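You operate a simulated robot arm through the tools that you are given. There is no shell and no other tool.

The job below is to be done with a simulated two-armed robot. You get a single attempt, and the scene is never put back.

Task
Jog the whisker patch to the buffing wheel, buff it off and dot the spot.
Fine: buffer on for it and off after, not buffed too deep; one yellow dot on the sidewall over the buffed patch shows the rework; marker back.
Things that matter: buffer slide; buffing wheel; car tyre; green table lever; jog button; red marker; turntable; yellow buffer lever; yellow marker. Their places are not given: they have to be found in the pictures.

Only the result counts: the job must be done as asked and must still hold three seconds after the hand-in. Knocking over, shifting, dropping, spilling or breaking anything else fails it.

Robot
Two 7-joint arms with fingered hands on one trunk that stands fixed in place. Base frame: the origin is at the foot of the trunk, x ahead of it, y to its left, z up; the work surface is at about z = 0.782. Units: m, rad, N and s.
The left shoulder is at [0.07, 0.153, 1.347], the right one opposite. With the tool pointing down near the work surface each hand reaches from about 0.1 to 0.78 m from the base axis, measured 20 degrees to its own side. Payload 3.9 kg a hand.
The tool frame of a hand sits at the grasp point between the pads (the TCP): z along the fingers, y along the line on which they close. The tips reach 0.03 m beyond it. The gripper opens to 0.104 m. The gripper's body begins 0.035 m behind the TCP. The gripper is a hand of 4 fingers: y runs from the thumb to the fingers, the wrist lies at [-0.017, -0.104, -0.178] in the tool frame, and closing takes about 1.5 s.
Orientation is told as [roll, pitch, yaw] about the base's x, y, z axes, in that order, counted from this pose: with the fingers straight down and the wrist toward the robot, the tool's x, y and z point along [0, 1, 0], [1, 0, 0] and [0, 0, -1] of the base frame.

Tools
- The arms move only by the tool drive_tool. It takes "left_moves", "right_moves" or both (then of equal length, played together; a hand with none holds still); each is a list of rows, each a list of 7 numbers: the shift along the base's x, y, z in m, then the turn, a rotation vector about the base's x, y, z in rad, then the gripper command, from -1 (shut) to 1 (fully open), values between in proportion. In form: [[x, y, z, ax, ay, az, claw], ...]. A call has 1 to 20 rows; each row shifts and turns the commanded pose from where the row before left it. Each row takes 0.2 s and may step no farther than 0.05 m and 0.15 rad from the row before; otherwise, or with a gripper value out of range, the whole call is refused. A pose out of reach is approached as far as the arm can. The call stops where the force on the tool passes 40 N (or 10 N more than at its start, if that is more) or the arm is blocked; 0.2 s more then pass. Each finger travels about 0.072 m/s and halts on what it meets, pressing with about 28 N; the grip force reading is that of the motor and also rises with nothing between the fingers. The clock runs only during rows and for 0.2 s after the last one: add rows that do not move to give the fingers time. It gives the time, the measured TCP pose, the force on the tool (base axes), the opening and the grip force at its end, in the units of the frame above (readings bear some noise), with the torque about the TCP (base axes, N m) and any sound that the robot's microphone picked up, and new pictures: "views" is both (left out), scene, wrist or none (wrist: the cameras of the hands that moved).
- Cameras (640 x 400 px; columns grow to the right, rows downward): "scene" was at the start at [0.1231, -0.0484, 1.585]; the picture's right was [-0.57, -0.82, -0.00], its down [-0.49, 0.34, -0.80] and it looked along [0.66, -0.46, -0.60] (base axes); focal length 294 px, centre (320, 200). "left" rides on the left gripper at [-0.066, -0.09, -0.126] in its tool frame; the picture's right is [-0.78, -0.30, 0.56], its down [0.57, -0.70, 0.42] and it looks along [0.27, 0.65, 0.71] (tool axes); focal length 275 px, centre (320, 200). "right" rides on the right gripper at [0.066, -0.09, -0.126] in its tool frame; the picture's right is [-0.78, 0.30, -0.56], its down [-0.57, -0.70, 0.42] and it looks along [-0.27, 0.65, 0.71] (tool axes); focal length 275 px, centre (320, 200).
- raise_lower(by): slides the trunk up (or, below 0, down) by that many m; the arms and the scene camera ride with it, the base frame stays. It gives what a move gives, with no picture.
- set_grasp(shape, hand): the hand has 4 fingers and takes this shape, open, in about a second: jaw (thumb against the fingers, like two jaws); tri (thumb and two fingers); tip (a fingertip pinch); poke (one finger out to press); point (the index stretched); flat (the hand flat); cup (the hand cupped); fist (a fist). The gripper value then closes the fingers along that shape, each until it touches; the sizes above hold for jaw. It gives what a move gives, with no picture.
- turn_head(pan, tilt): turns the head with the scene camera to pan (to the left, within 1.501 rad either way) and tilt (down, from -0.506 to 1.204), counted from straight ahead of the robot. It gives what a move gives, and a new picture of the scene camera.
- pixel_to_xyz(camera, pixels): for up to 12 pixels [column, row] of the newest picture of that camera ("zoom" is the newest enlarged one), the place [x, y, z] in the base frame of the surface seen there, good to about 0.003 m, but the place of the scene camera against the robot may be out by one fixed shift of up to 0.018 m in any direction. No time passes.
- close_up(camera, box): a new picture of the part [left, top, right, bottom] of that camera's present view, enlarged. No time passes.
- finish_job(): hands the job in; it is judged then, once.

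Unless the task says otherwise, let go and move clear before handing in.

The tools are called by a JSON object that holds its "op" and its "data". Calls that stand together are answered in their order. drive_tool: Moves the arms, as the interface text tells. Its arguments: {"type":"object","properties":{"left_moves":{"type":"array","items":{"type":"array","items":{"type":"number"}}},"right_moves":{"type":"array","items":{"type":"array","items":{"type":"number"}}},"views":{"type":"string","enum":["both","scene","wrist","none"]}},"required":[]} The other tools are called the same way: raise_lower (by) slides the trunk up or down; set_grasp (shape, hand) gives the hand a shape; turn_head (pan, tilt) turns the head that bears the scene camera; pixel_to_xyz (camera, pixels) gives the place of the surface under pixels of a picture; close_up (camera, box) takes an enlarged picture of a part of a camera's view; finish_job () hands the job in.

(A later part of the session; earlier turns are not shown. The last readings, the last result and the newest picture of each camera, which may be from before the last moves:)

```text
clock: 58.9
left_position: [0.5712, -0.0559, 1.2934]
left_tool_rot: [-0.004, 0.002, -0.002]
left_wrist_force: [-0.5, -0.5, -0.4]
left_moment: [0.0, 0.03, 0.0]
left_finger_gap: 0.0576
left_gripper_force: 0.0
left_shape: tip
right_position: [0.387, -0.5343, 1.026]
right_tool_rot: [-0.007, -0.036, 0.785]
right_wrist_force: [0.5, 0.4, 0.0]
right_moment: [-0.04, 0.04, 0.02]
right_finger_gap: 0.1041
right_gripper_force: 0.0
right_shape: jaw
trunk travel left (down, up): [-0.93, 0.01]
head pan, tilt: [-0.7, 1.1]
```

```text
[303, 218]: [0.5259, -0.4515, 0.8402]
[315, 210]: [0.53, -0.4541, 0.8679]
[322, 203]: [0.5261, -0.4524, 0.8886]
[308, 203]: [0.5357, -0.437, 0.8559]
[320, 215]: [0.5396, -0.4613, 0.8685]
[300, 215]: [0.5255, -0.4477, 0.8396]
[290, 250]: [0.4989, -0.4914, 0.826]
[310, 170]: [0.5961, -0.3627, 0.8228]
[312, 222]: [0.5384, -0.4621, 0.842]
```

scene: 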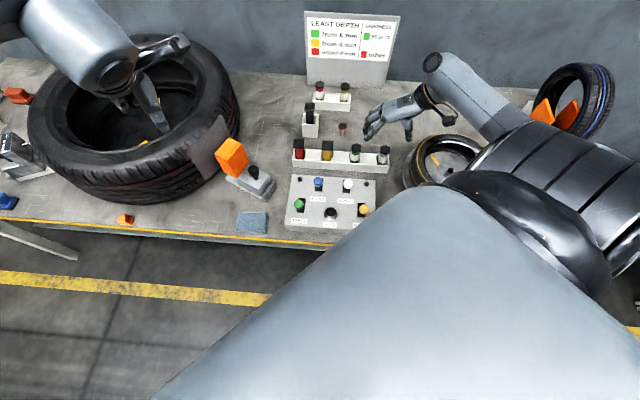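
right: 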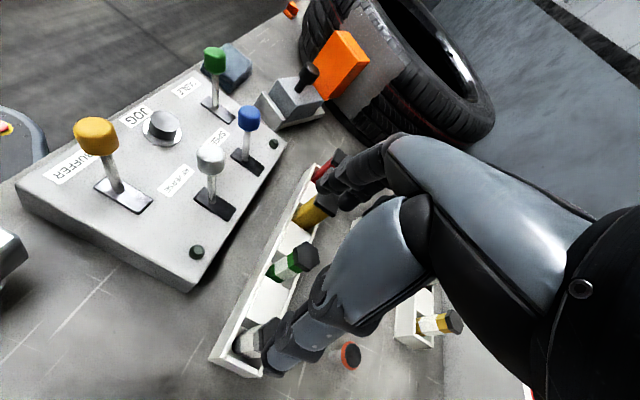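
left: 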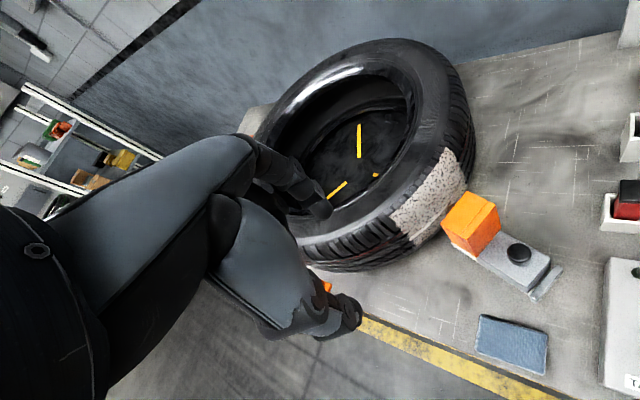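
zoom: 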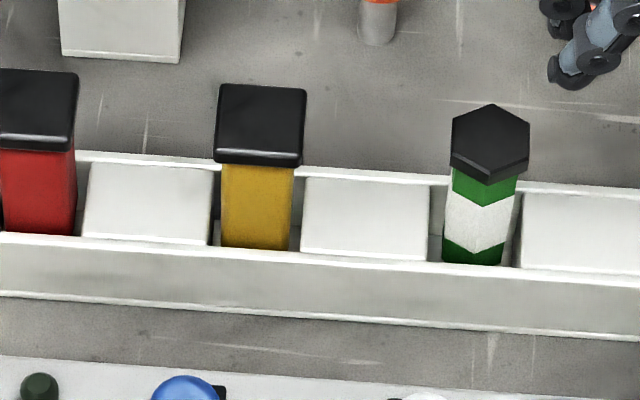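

Body is ~0.03 wide, cap ~0.036 spanning z≈0.873–0.891, rim/blocks at z≈0.827. Before gripping I'll close the jaw in the air to the marker's width to see how far the fingertips then reach.

{"op": "drive_tool", "data": {"right_moves": [[0, 0, 0, 0, 0, 0, -0.35], [0, 0, 0, 0, 0, 0, -0.35], [0, 0, 0, 0, 0, 0, -0.35], [0, 0, 0, 0, 0, 0, -0.35], [0, 0, 0, 0, 0, 0, -0.35]], "views": "wrist"}}

{"op": "close_up", "data": {"camera": "right", "box": [220, 140, 460, 380]}}

{"op": "close_up", "data": {"camera": "scene", "box": [330, 80, 470, 180]}}

```text
clock: 60.0
left_position: [0.5699, -0.055, 1.2927]
left_tool_rot: [-0.002, 0.002, -0.002]
left_wrist_force: [0.7, 0.2, 0.5]
left_moment: [-0.01, 0.0, 0.02]
left_finger_gap: 0.0576
left_gripper_force: 0.1
left_shape: tip
right_position: [0.3877, -0.5346, 1.0271]
right_tool_rot: [-0.006, -0.035, 0.787]
right_wrist_force: [0.2, -0.3, 0.1]
right_moment: [0.01, -0.02, -0.03]
right_finger_gap: 0.0341
right_gripper_force: 0.1
right_shape: jaw
trunk travel left (down, up): [-0.93, 0.01]
head pan, tilt: [-0.7, 1.1]
```

right: 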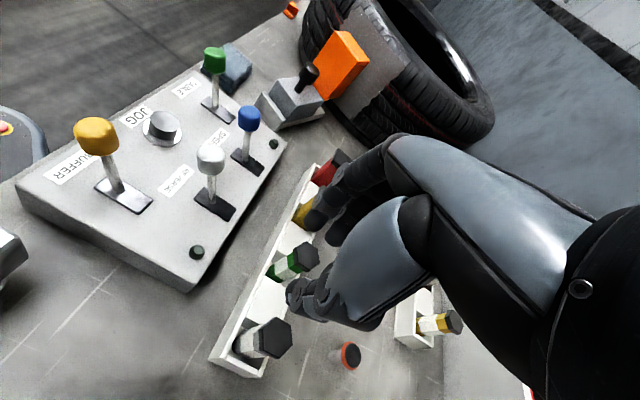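

```text
1.67 times, centred on (340, 260) of right
```

zoom: 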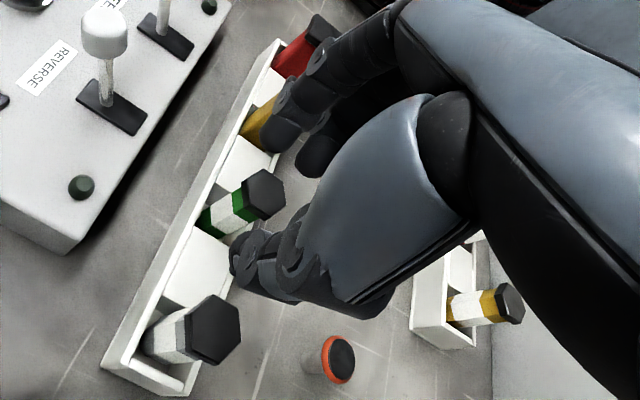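

```text
4.00 times, centred on (400, 130) of scene
```

zoom: 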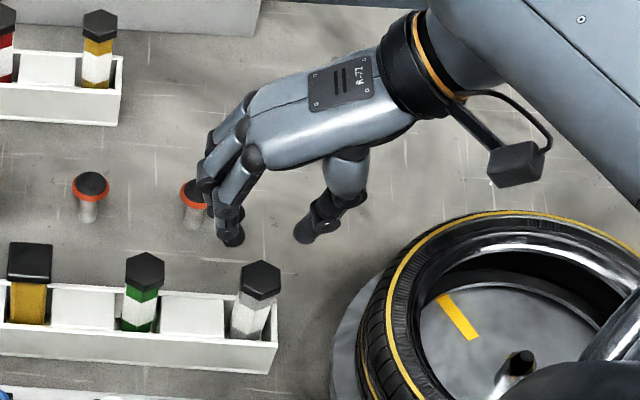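

The jaw at 0.034 gap shows three fingers (scene zoom 230,240) opposing the thumb (305,238). I'll measure their tip heights.

{"op": "pixel_to_xyz", "data": {"camera": "zoom", "pixels": [[232, 240], [236, 236], [228, 225], [303, 238], [310, 232], [325, 210], [240, 225], [222, 190], [208, 175]]}}

{"op": "pixel_to_xyz", "data": {"camera": "right", "pixels": [[305, 222], [310, 215], [318, 205], [327, 235], [290, 290], [288, 300], [300, 300], [345, 185]]}}

```text
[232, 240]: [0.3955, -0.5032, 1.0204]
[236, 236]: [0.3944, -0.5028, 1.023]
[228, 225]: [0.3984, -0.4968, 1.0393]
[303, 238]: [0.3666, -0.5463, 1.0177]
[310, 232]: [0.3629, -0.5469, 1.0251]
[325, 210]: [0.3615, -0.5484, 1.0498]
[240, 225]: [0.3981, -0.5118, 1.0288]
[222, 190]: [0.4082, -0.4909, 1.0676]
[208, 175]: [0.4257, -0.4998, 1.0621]
```

```text
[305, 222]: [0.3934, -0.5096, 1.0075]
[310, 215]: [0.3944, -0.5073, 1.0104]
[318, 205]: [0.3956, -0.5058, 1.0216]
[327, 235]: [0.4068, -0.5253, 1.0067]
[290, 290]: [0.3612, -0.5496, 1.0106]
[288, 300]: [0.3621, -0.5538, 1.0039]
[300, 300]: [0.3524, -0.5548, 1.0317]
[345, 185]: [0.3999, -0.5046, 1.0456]
```

In jaw shape the tips stay ≤0.03 m below the TCP, so gripping at z≈0.866 clears the blocks. I'll move above the yellow marker (≈0.541,-0.448), open to 0.075 and levelled.

{"op": "drive_tool", "data": {"right_moves": [[0.0307, 0.0173, 0, -0.0205, 0.029, 0, 0.44], [0.0307, 0.0173, 0, 0, 0, 0, 0.44], [0.0307, 0.0173, -0.02, 0, 0, 0, 0.44], [0.0307, 0.0173, -0.02, 0, 0, 0, 0.44], [0.0307, 0.0173, -0.02, 0, 0, 0, 0.44], [0, 0, 0, 0, 0, 0, 0.44]], "views": "both"}}

{"op": "close_up", "data": {"camera": "right", "box": [220, 140, 460, 380]}}

{"op": "close_up", "data": {"camera": "scene", "box": [270, 90, 410, 190]}}

```text
clock: 61.5
left_position: [0.5704, -0.0546, 1.2926]
left_tool_rot: [-0.001, 0.002, 0.001]
left_wrist_force: [-1.0, -0.9, 0.4]
left_moment: [0.01, 0.01, 0.01]
left_finger_gap: 0.0576
left_gripper_force: 0.1
left_shape: tip
right_position: [0.5432, -0.448, 0.9673]
right_tool_rot: [-0.003, -0.001, 0.784]
right_wrist_force: [-0.3, 0.8, 0.3]
right_moment: [0.03, -0.01, 0.02]
right_finger_gap: 0.0745
right_gripper_force: 0.0
right_shape: jaw
trunk travel left (down, up): [-0.93, 0.01]
head pan, tilt: [-0.7, 1.1]
```

scene: 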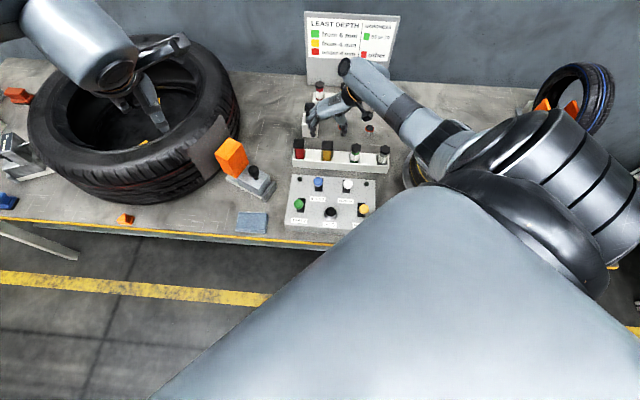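
right: 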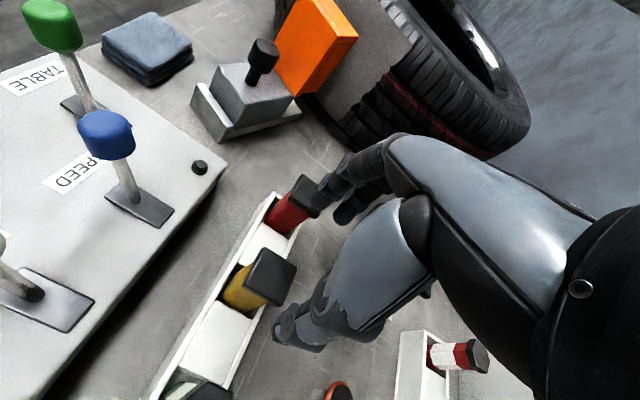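

```text
1.67 times, centred on (340, 260) of right
```

zoom: 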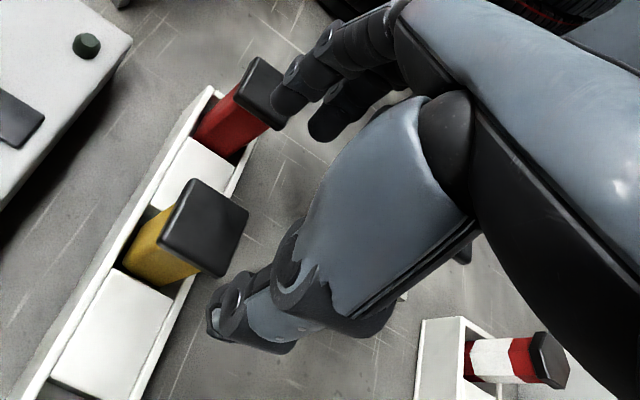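

```text
4.00 times, centred on (340, 140) of scene
```

zoom: 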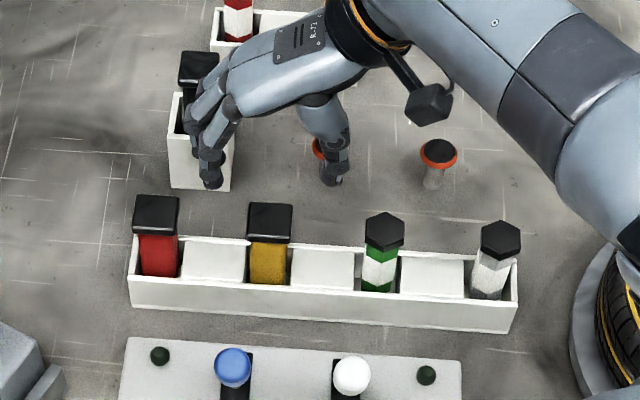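

The cap's top face in the right view is centred near (271,276), close to straight under the TCP. I'll measure its corners for exact centring.

{"op": "pixel_to_xyz", "data": {"camera": "zoom", "pixels": [[268, 232], [268, 206], [290, 208], [250, 250]]}}

{"op": "pixel_to_xyz", "data": {"camera": "right", "pixels": [[271, 276], [266, 250], [295, 264], [280, 304], [246, 285], [281, 256], [288, 284], [262, 294], [257, 267]]}}

```text
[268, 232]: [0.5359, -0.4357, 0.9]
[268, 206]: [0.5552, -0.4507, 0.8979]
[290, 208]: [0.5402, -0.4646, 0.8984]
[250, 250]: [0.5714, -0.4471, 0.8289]
```

```text
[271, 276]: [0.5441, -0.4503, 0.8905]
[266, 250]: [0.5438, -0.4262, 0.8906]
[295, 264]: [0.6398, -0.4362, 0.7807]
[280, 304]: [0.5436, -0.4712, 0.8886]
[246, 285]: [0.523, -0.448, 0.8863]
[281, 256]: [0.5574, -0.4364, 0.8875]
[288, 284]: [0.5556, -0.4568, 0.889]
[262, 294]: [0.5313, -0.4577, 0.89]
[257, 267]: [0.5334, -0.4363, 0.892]
```

The cap centre is (0.544,-0.4485), 32 mm square, aligned with my jaw. I'll descend to grip height z≈0.866.

{"op": "drive_tool", "data": {"right_moves": [[0.001, -0.0005, -0.04, 0, 0, 0, 0.44], [0, 0, -0.03, 0, 0, 0, 0.44], [0, 0, -0.02, 0, 0, 0, 0.44], [0, 0, -0.0105, 0, 0, 0, 0.44], [0, 0, 0, 0, 0, 0, 0.44]], "views": "both"}}

{"op": "close_up", "data": {"camera": "right", "box": [220, 140, 460, 380]}}

{"op": "close_up", "data": {"camera": "scene", "box": [270, 90, 410, 190]}}

```text
clock: 62.6
left_position: [0.5724, -0.0543, 1.2924]
left_tool_rot: [-0.004, 0.004, -0.001]
left_wrist_force: [-0.4, -0.8, 0.3]
left_moment: [-0.03, 0.05, -0.01]
left_finger_gap: 0.0577
left_gripper_force: 0.1
left_shape: tip
right_position: [0.5369, -0.4368, 0.8923]
right_tool_rot: [0.0, 0.0, 0.785]
right_wrist_force: [0.0, -0.1, 0.3]
right_moment: [0.0, -0.02, 0.02]
right_finger_gap: 0.0747
right_gripper_force: 0.1
right_shape: jaw
right hand out of reach, approached as far as the arm can: row 2, 3, 4
trunk travel left (down, up): [-0.93, 0.01]
head pan, tilt: [-0.7, 1.1]
```

scene: 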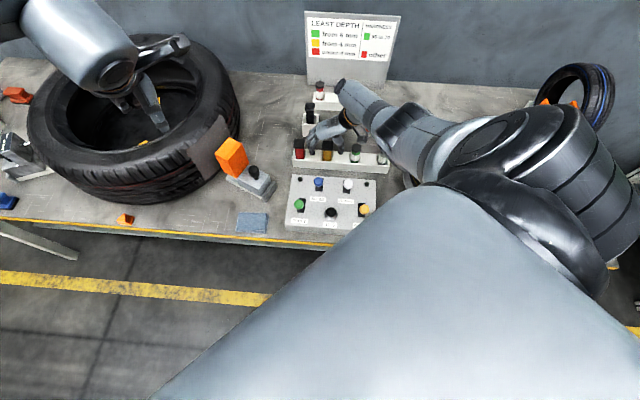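
right: 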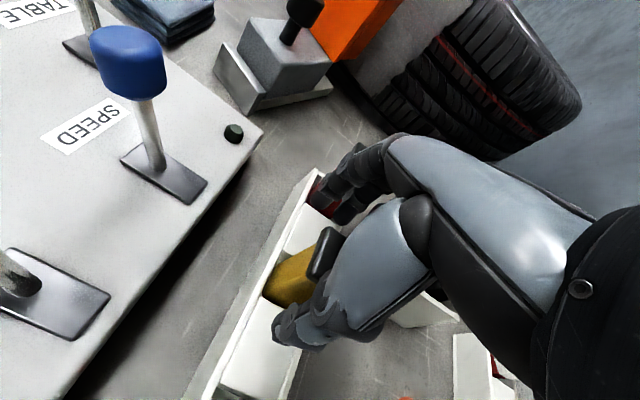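

```text
1.67 times, centred on (340, 260) of right
```

zoom: 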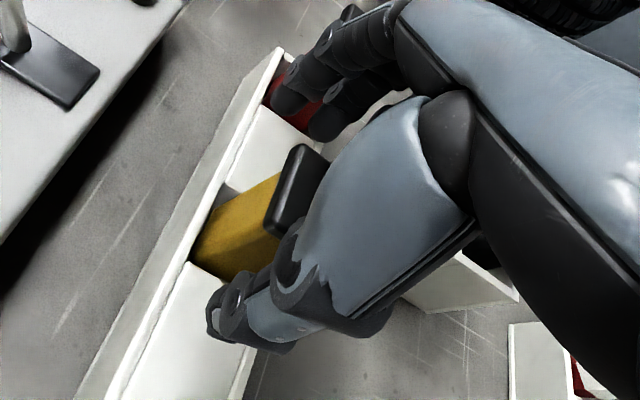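

```text
4.00 times, centred on (340, 140) of scene
```

zoom: 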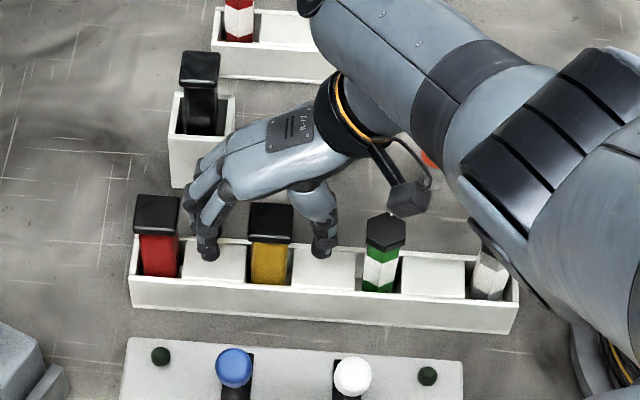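

The descent ran out of reach (trunk is raised), stopping at (0.537,-0.437,0.892). I'll lift back up, then lower the trunk and redo the approach.

{"op": "drive_tool", "data": {"right_moves": [[0, 0, 0.03, 0, 0, 0, 0.44], [0, 0, 0.04, 0, 0, 0, 0.44], [0, 0, 0.05, 0, 0, 0, 0.44], [0, 0, 0.05, 0, 0, 0, 0.44], [0, 0, 0.05, 0, 0, 0, 0.44], [0, 0, 0, 0, 0, 0, 0.44]], "views": "scene"}}

```text
clock: 64.0
left_position: [0.572, -0.0547, 1.2925]
left_tool_rot: [0.0, 0.002, -0.002]
left_wrist_force: [-0.2, -0.9, 0.0]
left_moment: [-0.01, 0.01, 0.0]
left_finger_gap: 0.0578
left_gripper_force: 0.0
left_shape: tip
right_position: [0.5368, -0.4357, 1.109]
right_tool_rot: [0.001, 0.0, 0.786]
right_wrist_force: [-0.6, 0.5, 0.4]
right_moment: [-0.03, 0.03, 0.0]
right_finger_gap: 0.0745
right_gripper_force: 0.0
right_shape: jaw
trunk travel left (down, up): [-0.93, 0.01]
head pan, tilt: [-0.7, 1.1]
```

scene: 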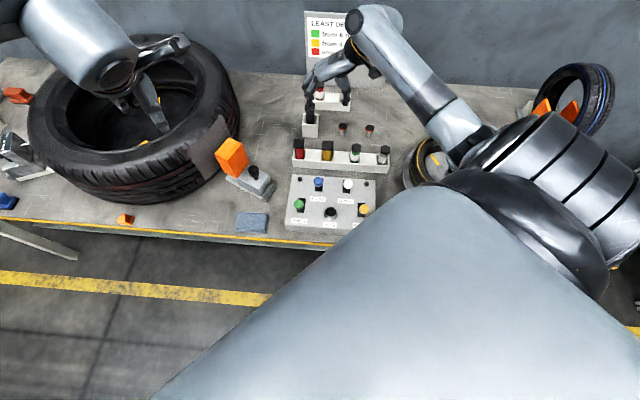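

The hand is up at z 1.109. I'll check the right elbow's height before lowering the trunk.

{"op": "pixel_to_xyz", "data": {"camera": "scene", "pixels": [[420, 90], [445, 115], [470, 140], [460, 155], [500, 150], [540, 170], [580, 200], [480, 180]]}}

{"op": "close_up", "data": {"camera": "scene", "box": [380, 60, 640, 260]}}

```text
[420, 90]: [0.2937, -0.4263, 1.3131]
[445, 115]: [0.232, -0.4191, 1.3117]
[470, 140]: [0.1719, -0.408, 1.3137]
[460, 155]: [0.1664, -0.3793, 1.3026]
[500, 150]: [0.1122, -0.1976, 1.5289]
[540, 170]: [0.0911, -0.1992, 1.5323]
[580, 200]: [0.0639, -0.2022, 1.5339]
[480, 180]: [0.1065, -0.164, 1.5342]
```

```text
2.00 times, centred on (510, 160) of scene
```

zoom: 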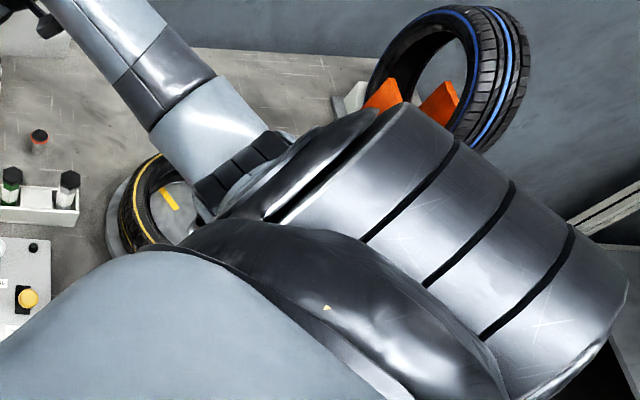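

The forearm is at z≈1.31, safe to lower. I'll bring the trunk down 0.13.

{"op": "raise_lower", "data": {"by": -0.13}}

{"op": "drive_tool", "data": {"right_moves": [[0.0074, -0.0128, 0, 0, 0, 0, 0.44], [0, 0, 0, 0, 0, 0, 0.44]], "views": "both"}}

{"op": "close_up", "data": {"camera": "right", "box": [220, 140, 460, 380]}}

```text
clock: 65.6
left_position: [0.5715, -0.0542, 1.1627]
left_tool_rot: [-0.001, 0.002, -0.001]
left_wrist_force: [-0.2, 0.8, 0.3]
left_moment: [-0.02, 0.03, 0.01]
left_finger_gap: 0.0574
left_gripper_force: 0.1
left_shape: tip
right_position: [0.5358, -0.4364, 0.9809]
right_tool_rot: [-0.001, 0.0, 0.785]
right_wrist_force: [0.5, -0.3, 0.2]
right_moment: [-0.01, 0.02, 0.0]
right_finger_gap: 0.0747
right_gripper_force: 0.0
right_shape: jaw
trunk travel left (down, up): [-0.8, 0.14]
head pan, tilt: [-0.7, 1.1]
```

```text
clock: 66.2
left_position: [0.5716, -0.0549, 1.1626]
left_tool_rot: [-0.003, 0.001, -0.003]
left_wrist_force: [0.0, -0.3, -0.6]
left_moment: [0.02, -0.01, 0.0]
left_finger_gap: 0.0577
left_gripper_force: 0.1
left_shape: tip
right_position: [0.5438, -0.4492, 0.9799]
right_tool_rot: [0.0, 0.0, 0.786]
right_wrist_force: [-0.2, -0.3, -0.4]
right_moment: [0.0, 0.02, 0.0]
right_finger_gap: 0.0744
right_gripper_force: 0.1
right_shape: jaw
trunk travel left (down, up): [-0.8, 0.14]
head pan, tilt: [-0.7, 1.1]
```

scene: 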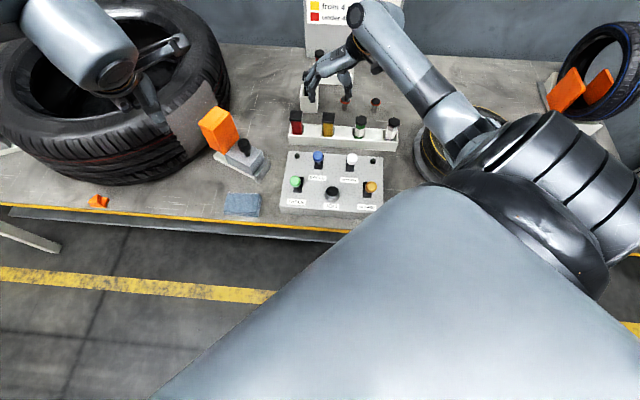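
right: 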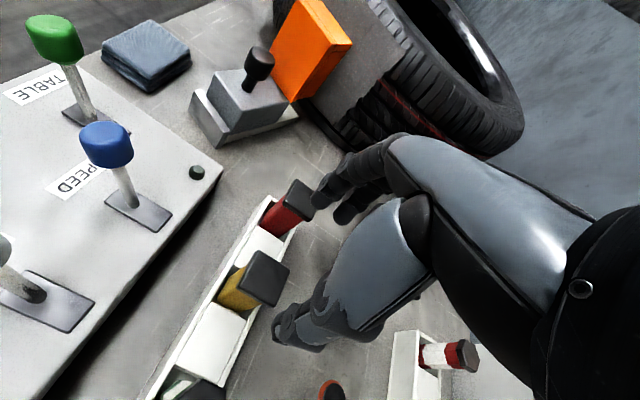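

```text
1.67 times, centred on (340, 260) of right
```

zoom: 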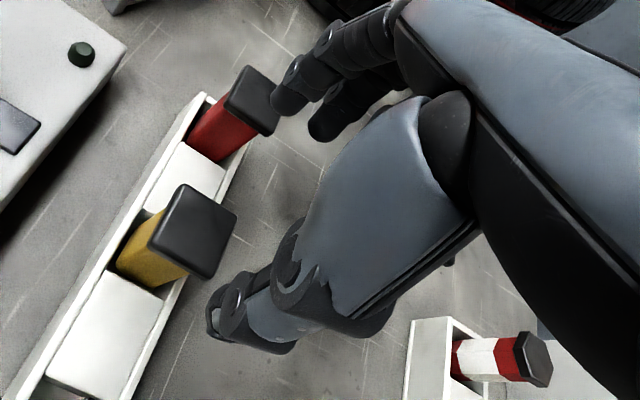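

Now the TCP is at (0.544,-0.449,0.980), right above the marker with reach to spare. I'll descend to grip height.

{"op": "drive_tool", "data": {"right_moves": [[0, 0, -0.04, 0, 0, 0, 0.44], [0, 0, -0.04, 0, 0, 0, 0.44], [0, 0, -0.024, 0, 0, 0, 0.44], [0, 0, -0.01, 0, 0, 0, 0.44], [0, 0, 0, 0, 0, 0, 0.44]], "views": "both"}}

{"op": "close_up", "data": {"camera": "right", "box": [220, 140, 460, 380]}}

{"op": "close_up", "data": {"camera": "scene", "box": [270, 70, 410, 170]}}

```text
clock: 67.4
left_position: [0.571, -0.0549, 1.1624]
left_tool_rot: [-0.004, 0.003, -0.002]
left_wrist_force: [-0.9, -0.5, -0.9]
left_moment: [0.01, 0.01, 0.0]
left_finger_gap: 0.0572
left_gripper_force: 0.1
left_shape: tip
right_position: [0.542, -0.4474, 0.8655]
right_tool_rot: [0.002, 0.0, 0.784]
right_wrist_force: [0.5, -0.1, -0.5]
right_moment: [-0.03, 0.0, 0.01]
right_finger_gap: 0.0748
right_gripper_force: 0.1
right_shape: jaw
trunk travel left (down, up): [-0.8, 0.14]
head pan, tilt: [-0.7, 1.1]
```

scene: 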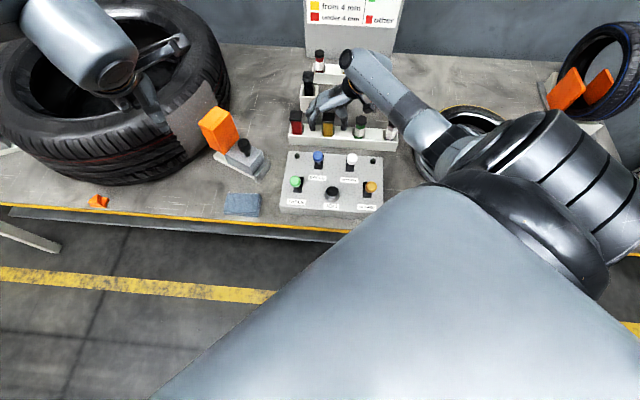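
right: 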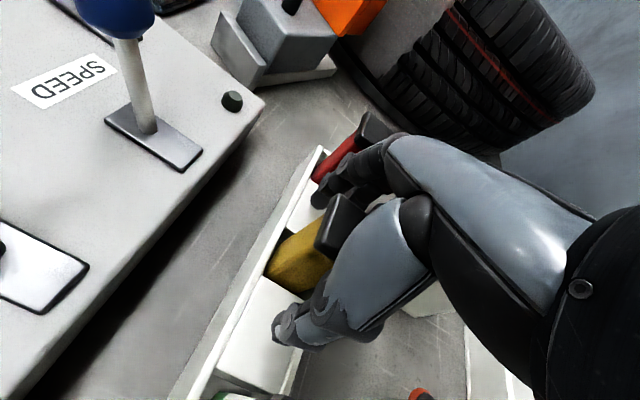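

```text
1.67 times, centred on (340, 260) of right
```

zoom: 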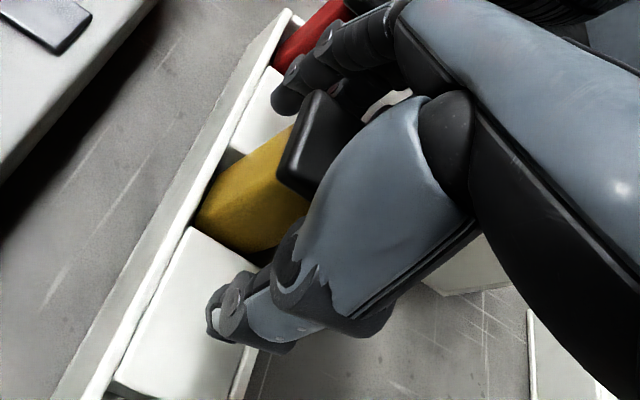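

```text
4.00 times, centred on (340, 120) of scene
```

zoom: 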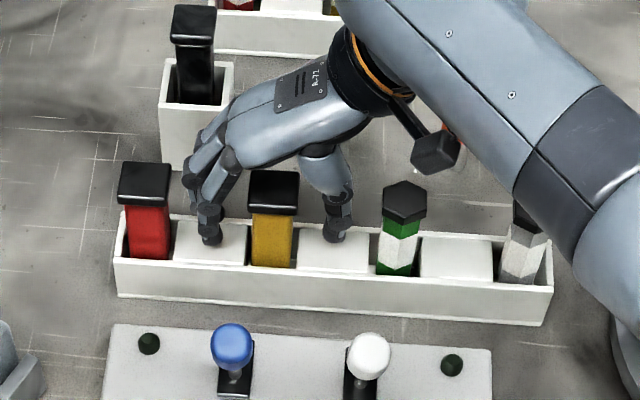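

Fingers straddle the yellow marker well (scene zoom 210 and 338 either side of 272). I'll close the jaw on it.

{"op": "drive_tool", "data": {"right_moves": [[0, 0, 0, 0, 0, 0, -0.1], [0, 0, 0, 0, 0, 0, -0.4], [0, 0, 0, 0, 0, 0, -0.8], [0, 0, 0, 0, 0, 0, -0.8], [0, 0, 0, 0, 0, 0, -0.8]], "views": "both"}}

{"op": "close_up", "data": {"camera": "right", "box": [220, 140, 460, 380]}}

{"op": "close_up", "data": {"camera": "scene", "box": [270, 70, 410, 170]}}

```text
clock: 68.6
left_position: [0.57, -0.0554, 1.1632]
left_tool_rot: [-0.002, 0.001, -0.002]
left_wrist_force: [0.1, 0.9, -0.5]
left_moment: [0.0, 0.0, -0.01]
left_finger_gap: 0.0573
left_gripper_force: 0.0
left_shape: tip
right_position: [0.5426, -0.4482, 0.8656]
right_tool_rot: [-0.001, 0.001, 0.786]
right_wrist_force: [0.3, -0.2, -0.1]
right_moment: [0.02, 0.02, -0.01]
right_finger_gap: 0.0253
right_gripper_force: 27.7
right_shape: jaw
trunk travel left (down, up): [-0.8, 0.14]
head pan, tilt: [-0.7, 1.1]
```

scene: 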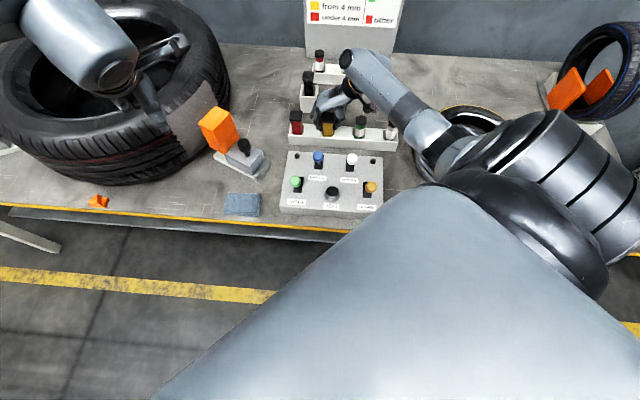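
right: 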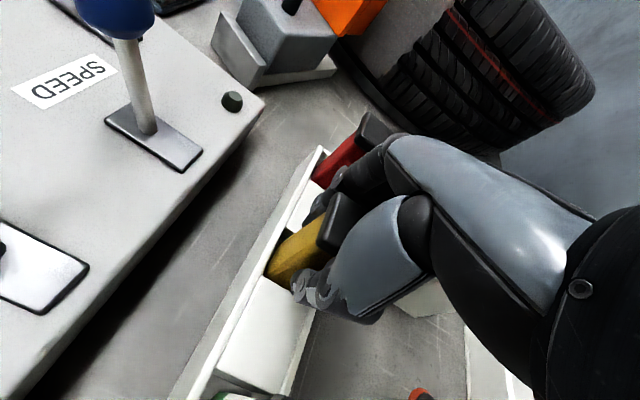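

```text
1.67 times, centred on (340, 260) of right
```

zoom: 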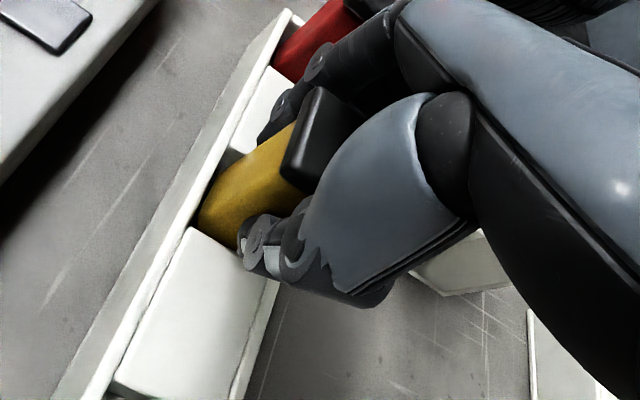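

```text
4.00 times, centred on (340, 120) of scene
```

zoom: 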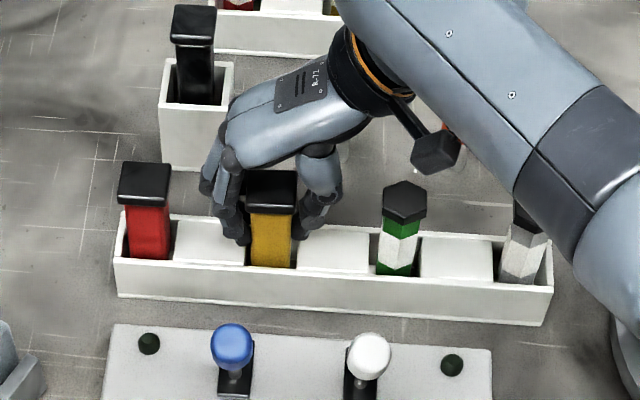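

The marker is held firmly (gap 0.0253, 27.7 N) at TCP (0.5426,-0.4482,0.8656), yaw 0.785 — I'll remember this for the return. Lifting straight up.

{"op": "drive_tool", "data": {"right_moves": [[0, 0, 0.01, 0, 0, 0, -0.8], [0, 0, 0.02, 0, 0, 0, -0.8], [0, 0, 0.03, 0, 0, 0, -0.8], [0, 0, 0.04, 0, 0, 0, -0.8], [0, 0, 0.04, 0, 0, 0, -0.8], [0, 0, 0.04, 0, 0, 0, -0.8], [0, 0, 0, 0, 0, 0, -0.8]], "views": "both"}}

{"op": "close_up", "data": {"camera": "right", "box": [200, 140, 440, 380]}}

{"op": "close_up", "data": {"camera": "scene", "box": [270, 50, 410, 170]}}

```text
clock: 70.2
left_position: [0.5706, -0.0542, 1.1626]
left_tool_rot: [0.0, 0.001, -0.002]
left_wrist_force: [-0.1, -0.7, -0.5]
left_moment: [0.0, -0.01, 0.02]
left_finger_gap: 0.0576
left_gripper_force: 0.0
left_shape: tip
right_position: [0.5434, -0.4504, 1.0456]
right_tool_rot: [0.0, 0.0, 0.785]
right_wrist_force: [-0.2, -0.6, -0.5]
right_moment: [-0.01, 0.01, -0.04]
right_finger_gap: 0.0251
right_gripper_force: 28.0
right_shape: jaw
trunk travel left (down, up): [-0.8, 0.14]
head pan, tilt: [-0.7, 1.1]
```

scene: 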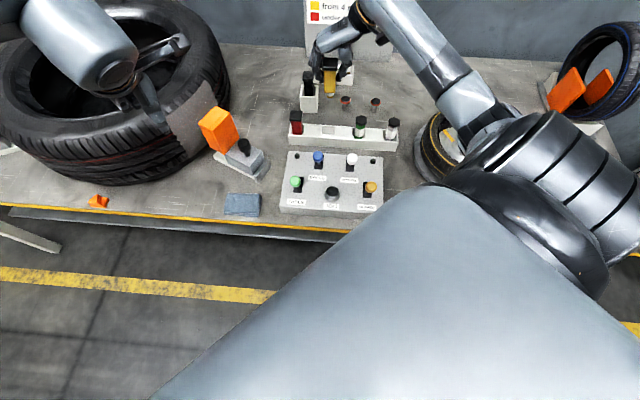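
right: 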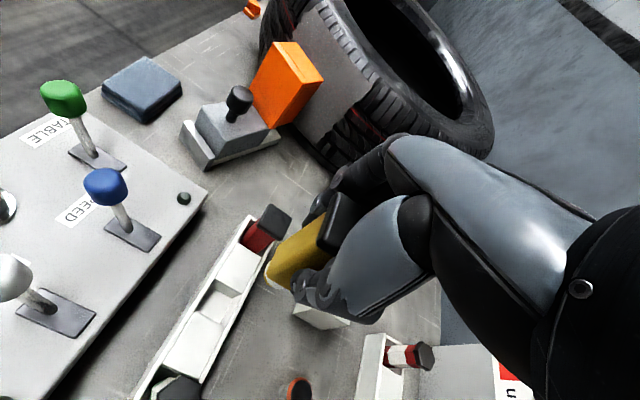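

```text
1.67 times, centred on (320, 260) of right
```

zoom: 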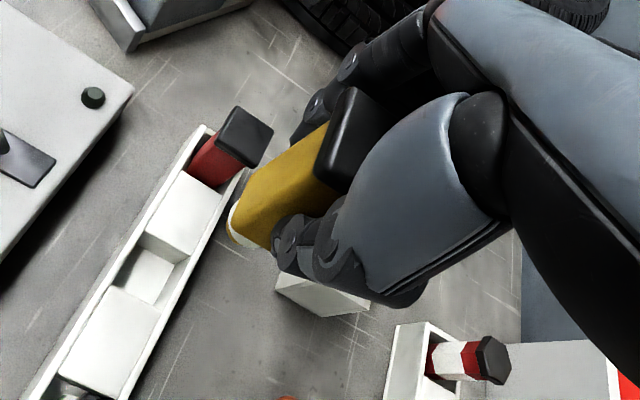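

```text
3.33 times, centred on (340, 110) of scene
```

zoom: 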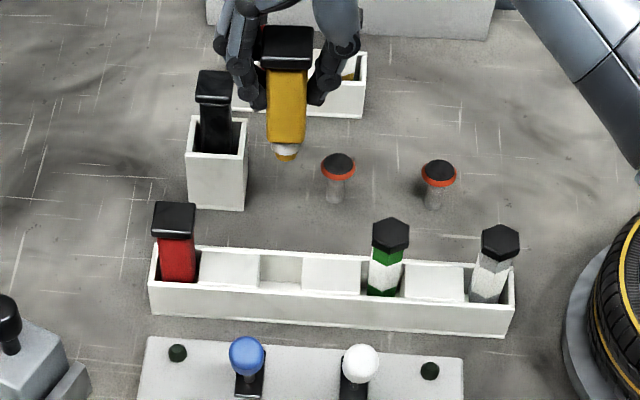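

The marker is out, showing a white collar and yellow nib at scene zoom (286,155). I'll measure the nib's position relative to the TCP.

{"op": "pixel_to_xyz", "data": {"camera": "zoom", "pixels": [[286, 157], [286, 154], [284, 146], [285, 130], [286, 55], [286, 100], [280, 265]]}}

{"op": "pixel_to_xyz", "data": {"camera": "right", "pixels": [[267, 272], [269, 275], [266, 268], [275, 268], [268, 278], [290, 260], [232, 270]]}}

{"op": "close_up", "data": {"camera": "right", "box": [240, 200, 360, 310]}}

```text
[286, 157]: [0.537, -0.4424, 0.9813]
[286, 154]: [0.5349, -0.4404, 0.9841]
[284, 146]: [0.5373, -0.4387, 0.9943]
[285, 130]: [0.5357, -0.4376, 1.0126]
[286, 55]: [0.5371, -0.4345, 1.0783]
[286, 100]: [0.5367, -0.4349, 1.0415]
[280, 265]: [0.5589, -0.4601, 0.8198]
```

```text
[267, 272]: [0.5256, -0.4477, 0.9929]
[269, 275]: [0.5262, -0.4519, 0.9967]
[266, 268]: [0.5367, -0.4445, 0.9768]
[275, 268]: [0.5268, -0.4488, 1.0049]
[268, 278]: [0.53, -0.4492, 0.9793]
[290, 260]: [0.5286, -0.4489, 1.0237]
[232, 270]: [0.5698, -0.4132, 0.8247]
```

```text
3.64 times, centred on (300, 255) of right
```

zoom: 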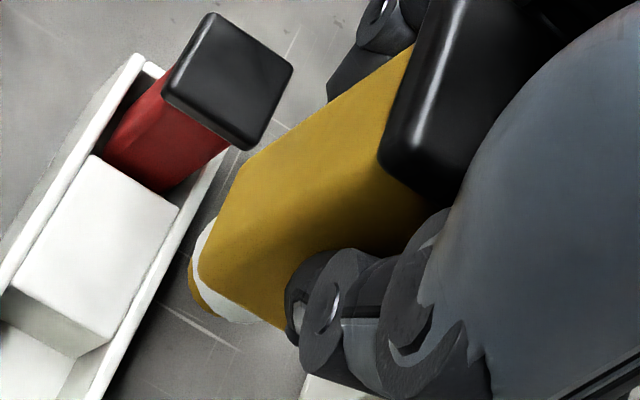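

The nib lies ~0.074 m below the TCP. Now I'll look at the tyre again with head and left camera to pick the dot point on the sidewall over the buffed patch.

{"op": "turn_head", "data": {"pan": -0.2, "tilt": 0.75}}

{"op": "drive_tool", "data": {"left_moves": [[0, 0, 0, 0, 0, 0, 0.1]], "views": "both"}}

{"op": "close_up", "data": {"camera": "left", "box": [320, 60, 640, 320]}}

{"op": "close_up", "data": {"camera": "scene", "box": [150, 130, 410, 330]}}

```text
clock: 71.2
left_position: [0.5712, -0.0554, 1.1636]
left_tool_rot: [-0.002, 0.001, -0.001]
left_wrist_force: [-0.1, -0.4, 0.2]
left_moment: [0.02, 0.01, 0.01]
left_finger_gap: 0.0574
left_gripper_force: 0.0
left_shape: tip
right_position: [0.5433, -0.4487, 1.0454]
right_tool_rot: [0.001, 0.001, 0.785]
right_wrist_force: [-0.8, -1.0, -0.4]
right_moment: [0.0, 0.01, -0.01]
right_finger_gap: 0.025
right_gripper_force: 28.0
right_shape: jaw
trunk travel left (down, up): [-0.8, 0.14]
head pan, tilt: [-0.201, 0.75]
```

scene: 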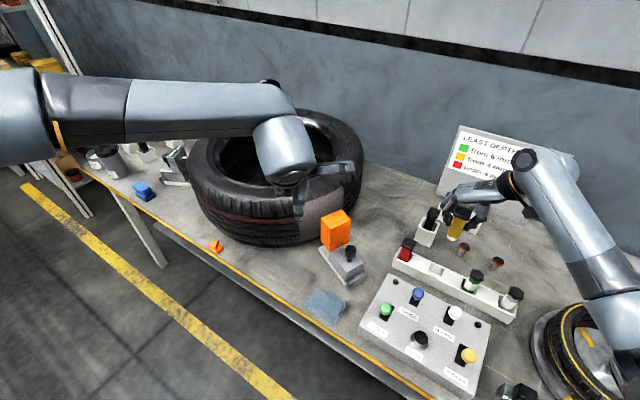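

```text
clock: 71.6
left_position: [0.5701, -0.0554, 1.1624]
left_tool_rot: [-0.003, 0.001, -0.002]
left_wrist_force: [0.6, 0.4, 0.1]
left_moment: [-0.01, 0.01, 0.03]
left_finger_gap: 0.0577
left_gripper_force: 0.1
left_shape: tip
right_position: [0.5447, -0.4508, 1.0461]
right_tool_rot: [0.001, 0.0, 0.786]
right_wrist_force: [-0.4, 0.1, -0.7]
right_moment: [0.02, 0.01, -0.01]
right_finger_gap: 0.025
right_gripper_force: 27.7
right_shape: jaw
trunk travel left (down, up): [-0.8, 0.14]
head pan, tilt: [-0.201, 0.75]
```

scene: 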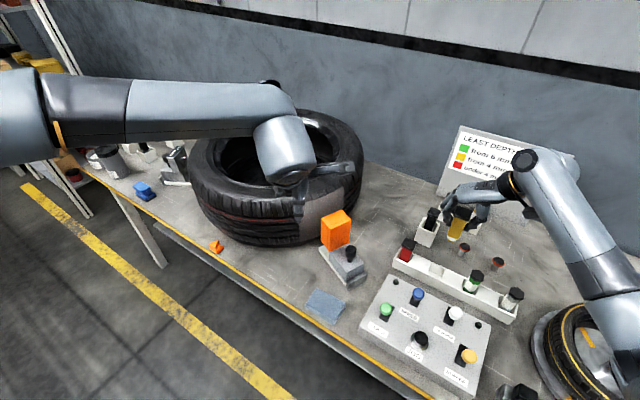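
left: 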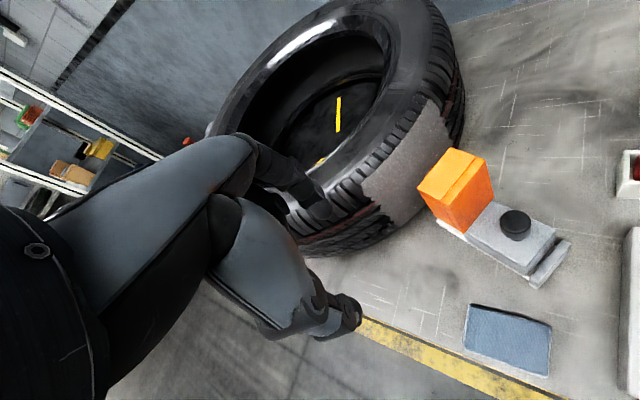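

```text
1.54 times, centred on (480, 190) of left
```

zoom: 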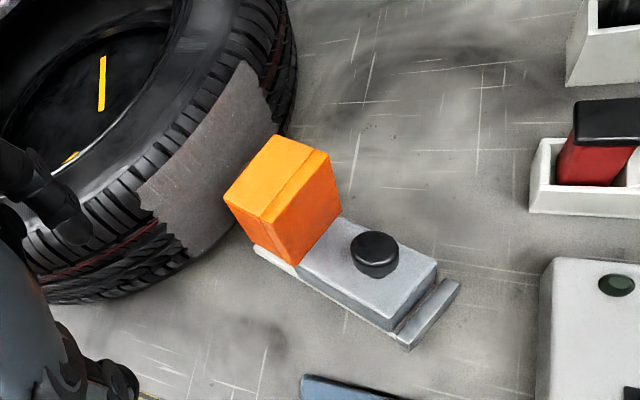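

```text
2.00 times, centred on (280, 230) of scene
```

zoom: 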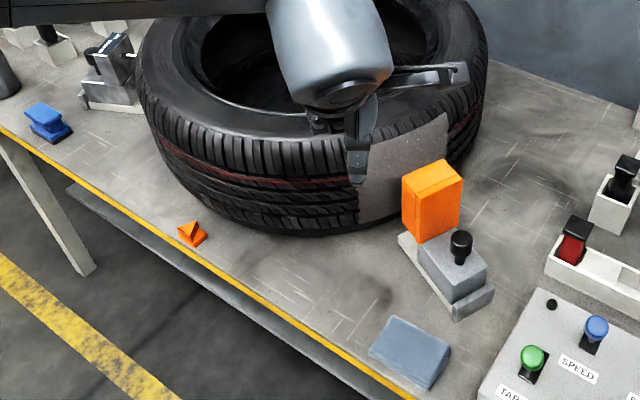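

The left view shows the buffed patch clearly (zoom 140–275). I'll measure patch corners and several sidewall points above it.

{"op": "pixel_to_xyz", "data": {"camera": "zoom", "pixels": [[243, 66], [141, 190], [274, 122], [192, 252], [190, 120], [170, 105], [150, 95], [180, 112], [160, 100], [130, 85], [215, 100], [120, 150]]}}

```text
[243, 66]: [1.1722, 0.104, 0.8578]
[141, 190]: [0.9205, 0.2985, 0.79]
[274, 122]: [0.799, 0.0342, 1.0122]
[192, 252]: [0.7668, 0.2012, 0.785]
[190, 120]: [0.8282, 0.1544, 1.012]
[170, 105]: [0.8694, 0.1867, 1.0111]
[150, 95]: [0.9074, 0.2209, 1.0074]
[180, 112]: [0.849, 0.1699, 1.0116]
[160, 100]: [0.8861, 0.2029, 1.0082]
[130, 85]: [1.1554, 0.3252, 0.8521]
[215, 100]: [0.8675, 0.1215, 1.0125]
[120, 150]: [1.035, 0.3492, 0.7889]
```

That sampled the scene zoom; I'll redo it with the left camera's own pixels.

{"op": "pixel_to_xyz", "data": {"camera": "left", "pixels": [[429, 105], [365, 184], [448, 139], [397, 221], [396, 138], [383, 128], [370, 122], [357, 115], [376, 145], [402, 125], [390, 133], [378, 126]]}}

{"op": "pixel_to_xyz", "data": {"camera": "scene", "pixels": [[342, 190], [305, 215], [345, 210], [305, 240], [330, 183], [320, 195], [335, 205], [322, 225]]}}

```text
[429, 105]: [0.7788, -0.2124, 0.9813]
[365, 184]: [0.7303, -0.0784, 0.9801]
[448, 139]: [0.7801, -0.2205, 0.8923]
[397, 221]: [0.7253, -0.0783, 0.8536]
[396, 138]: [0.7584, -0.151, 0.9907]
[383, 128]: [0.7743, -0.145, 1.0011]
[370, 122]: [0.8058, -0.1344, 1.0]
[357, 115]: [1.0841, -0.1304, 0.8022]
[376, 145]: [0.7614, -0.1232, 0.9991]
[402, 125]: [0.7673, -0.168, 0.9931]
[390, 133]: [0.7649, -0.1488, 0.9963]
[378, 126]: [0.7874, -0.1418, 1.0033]
```

```text
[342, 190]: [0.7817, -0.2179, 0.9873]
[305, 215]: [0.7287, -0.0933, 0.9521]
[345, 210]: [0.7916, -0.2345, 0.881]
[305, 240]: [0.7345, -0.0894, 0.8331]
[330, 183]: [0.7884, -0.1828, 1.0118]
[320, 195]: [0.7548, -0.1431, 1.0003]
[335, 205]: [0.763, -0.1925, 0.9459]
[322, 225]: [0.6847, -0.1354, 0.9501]
```

Patch centre is at ~201°; sidewall points over it run from (0.765,-0.149,0.996) to (0.806,-0.134,1.000), highest 1.003 at (0.787,-0.142). I'll target (0.791,-0.131). Moving the left arm aside and bringing the marker to a hover above that spot.

{"op": "drive_tool", "data": {"left_moves": [[-0.01, 0.041, 0.018, 0, 0, 0, 0.1], [-0.01, 0.041, 0.018, 0, 0, 0, 0.1], [-0.01, 0.041, 0.018, 0, 0, 0, 0.1], [-0.01, 0.041, 0.018, 0, 0, 0, 0.1], [-0.01, 0.041, 0.018, 0, 0, 0, 0.1], [0, 0, 0, 0, 0, 0, 0.1], [0, 0, 0, 0, 0, 0, 0.1], [0, 0, 0, 0, 0, 0, 0.1]], "right_moves": [[0, 0, 0.04, 0, 0, 0, -0.8], [0, 0, 0.04, 0, 0, 0, -0.8], [0, 0, 0.035, 0, 0, -0.0435, -0.8], [0.0247, 0.032, 0, 0, 0, -0.0435, -0.8], [0.0247, 0.032, 0, 0, 0, -0.087, -0.8], [0.0247, 0.032, 0, 0, 0, -0.087, -0.8], [0.0247, 0.032, 0, 0, 0, -0.087, -0.8], [0, 0, 0, 0, 0, 0, -0.8]], "views": "both"}}

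```text
clock: 73.4
left_position: [0.5183, 0.1516, 1.2549]
left_tool_rot: [-0.002, 0.001, 0.0]
left_wrist_force: [-0.4, 0.2, -0.1]
left_moment: [0.01, -0.01, 0.03]
left_finger_gap: 0.0575
left_gripper_force: 0.0
left_shape: tip
right_position: [0.6424, -0.3195, 1.1642]
right_tool_rot: [-0.001, -0.001, 0.437]
right_wrist_force: [0.0, 0.8, -0.7]
right_moment: [0.0, -0.03, -0.02]
right_finger_gap: 0.0249
right_gripper_force: 28.3
right_shape: jaw
trunk travel left (down, up): [-0.8, 0.14]
head pan, tilt: [-0.201, 0.75]
```

scene: 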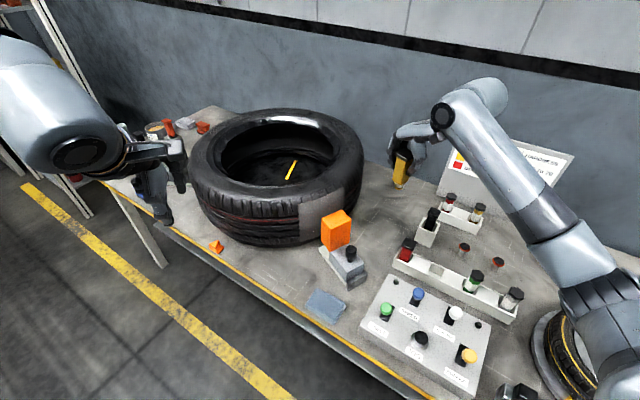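
right: 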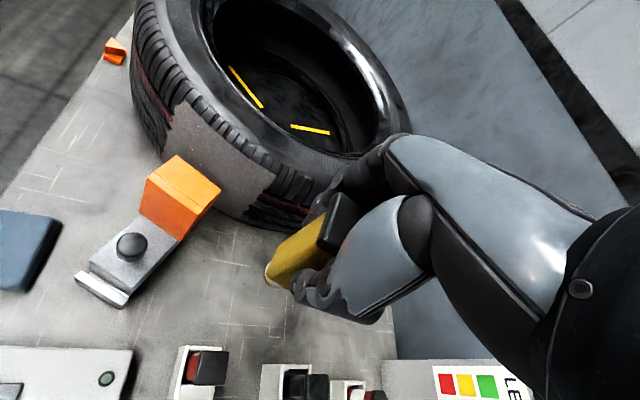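
left: 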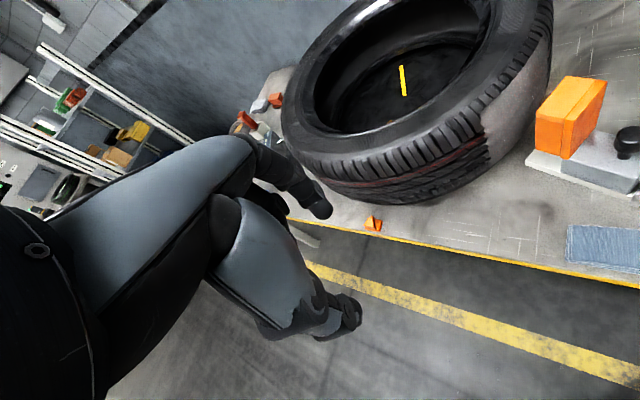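

The scene is clear now. From the right camera I'll double-check the patch corners and the sidewall target point.

{"op": "pixel_to_xyz", "data": {"camera": "right", "pixels": [[185, 103], [273, 173], [180, 150], [238, 215], [240, 125], [250, 115], [260, 108], [235, 132], [230, 140], [270, 100]]}}

{"op": "pixel_to_xyz", "data": {"camera": "scene", "pixels": [[300, 203], [342, 190], [300, 225], [345, 208], [318, 193], [316, 188], [314, 182], [312, 175], [310, 168]]}}

{"op": "close_up", "data": {"camera": "scene", "box": [240, 110, 400, 260]}}

```text
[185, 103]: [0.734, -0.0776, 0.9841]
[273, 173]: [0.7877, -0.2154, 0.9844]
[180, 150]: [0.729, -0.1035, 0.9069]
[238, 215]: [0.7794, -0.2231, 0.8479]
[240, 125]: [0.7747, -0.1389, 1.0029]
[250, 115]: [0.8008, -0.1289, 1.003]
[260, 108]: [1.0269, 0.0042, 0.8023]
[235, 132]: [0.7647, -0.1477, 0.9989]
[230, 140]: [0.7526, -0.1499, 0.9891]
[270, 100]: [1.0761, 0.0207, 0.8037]
```

```text
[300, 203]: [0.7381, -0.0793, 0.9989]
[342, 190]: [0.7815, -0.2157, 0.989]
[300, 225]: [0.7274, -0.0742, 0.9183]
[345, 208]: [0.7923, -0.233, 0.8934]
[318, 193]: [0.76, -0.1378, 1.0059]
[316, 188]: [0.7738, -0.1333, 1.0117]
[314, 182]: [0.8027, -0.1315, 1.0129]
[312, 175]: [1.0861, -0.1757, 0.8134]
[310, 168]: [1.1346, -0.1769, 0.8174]
```

```text
2.67 times, centred on (320, 185) of scene
```

zoom: 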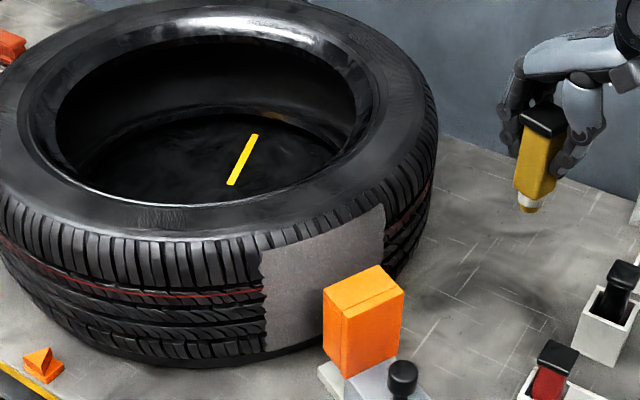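

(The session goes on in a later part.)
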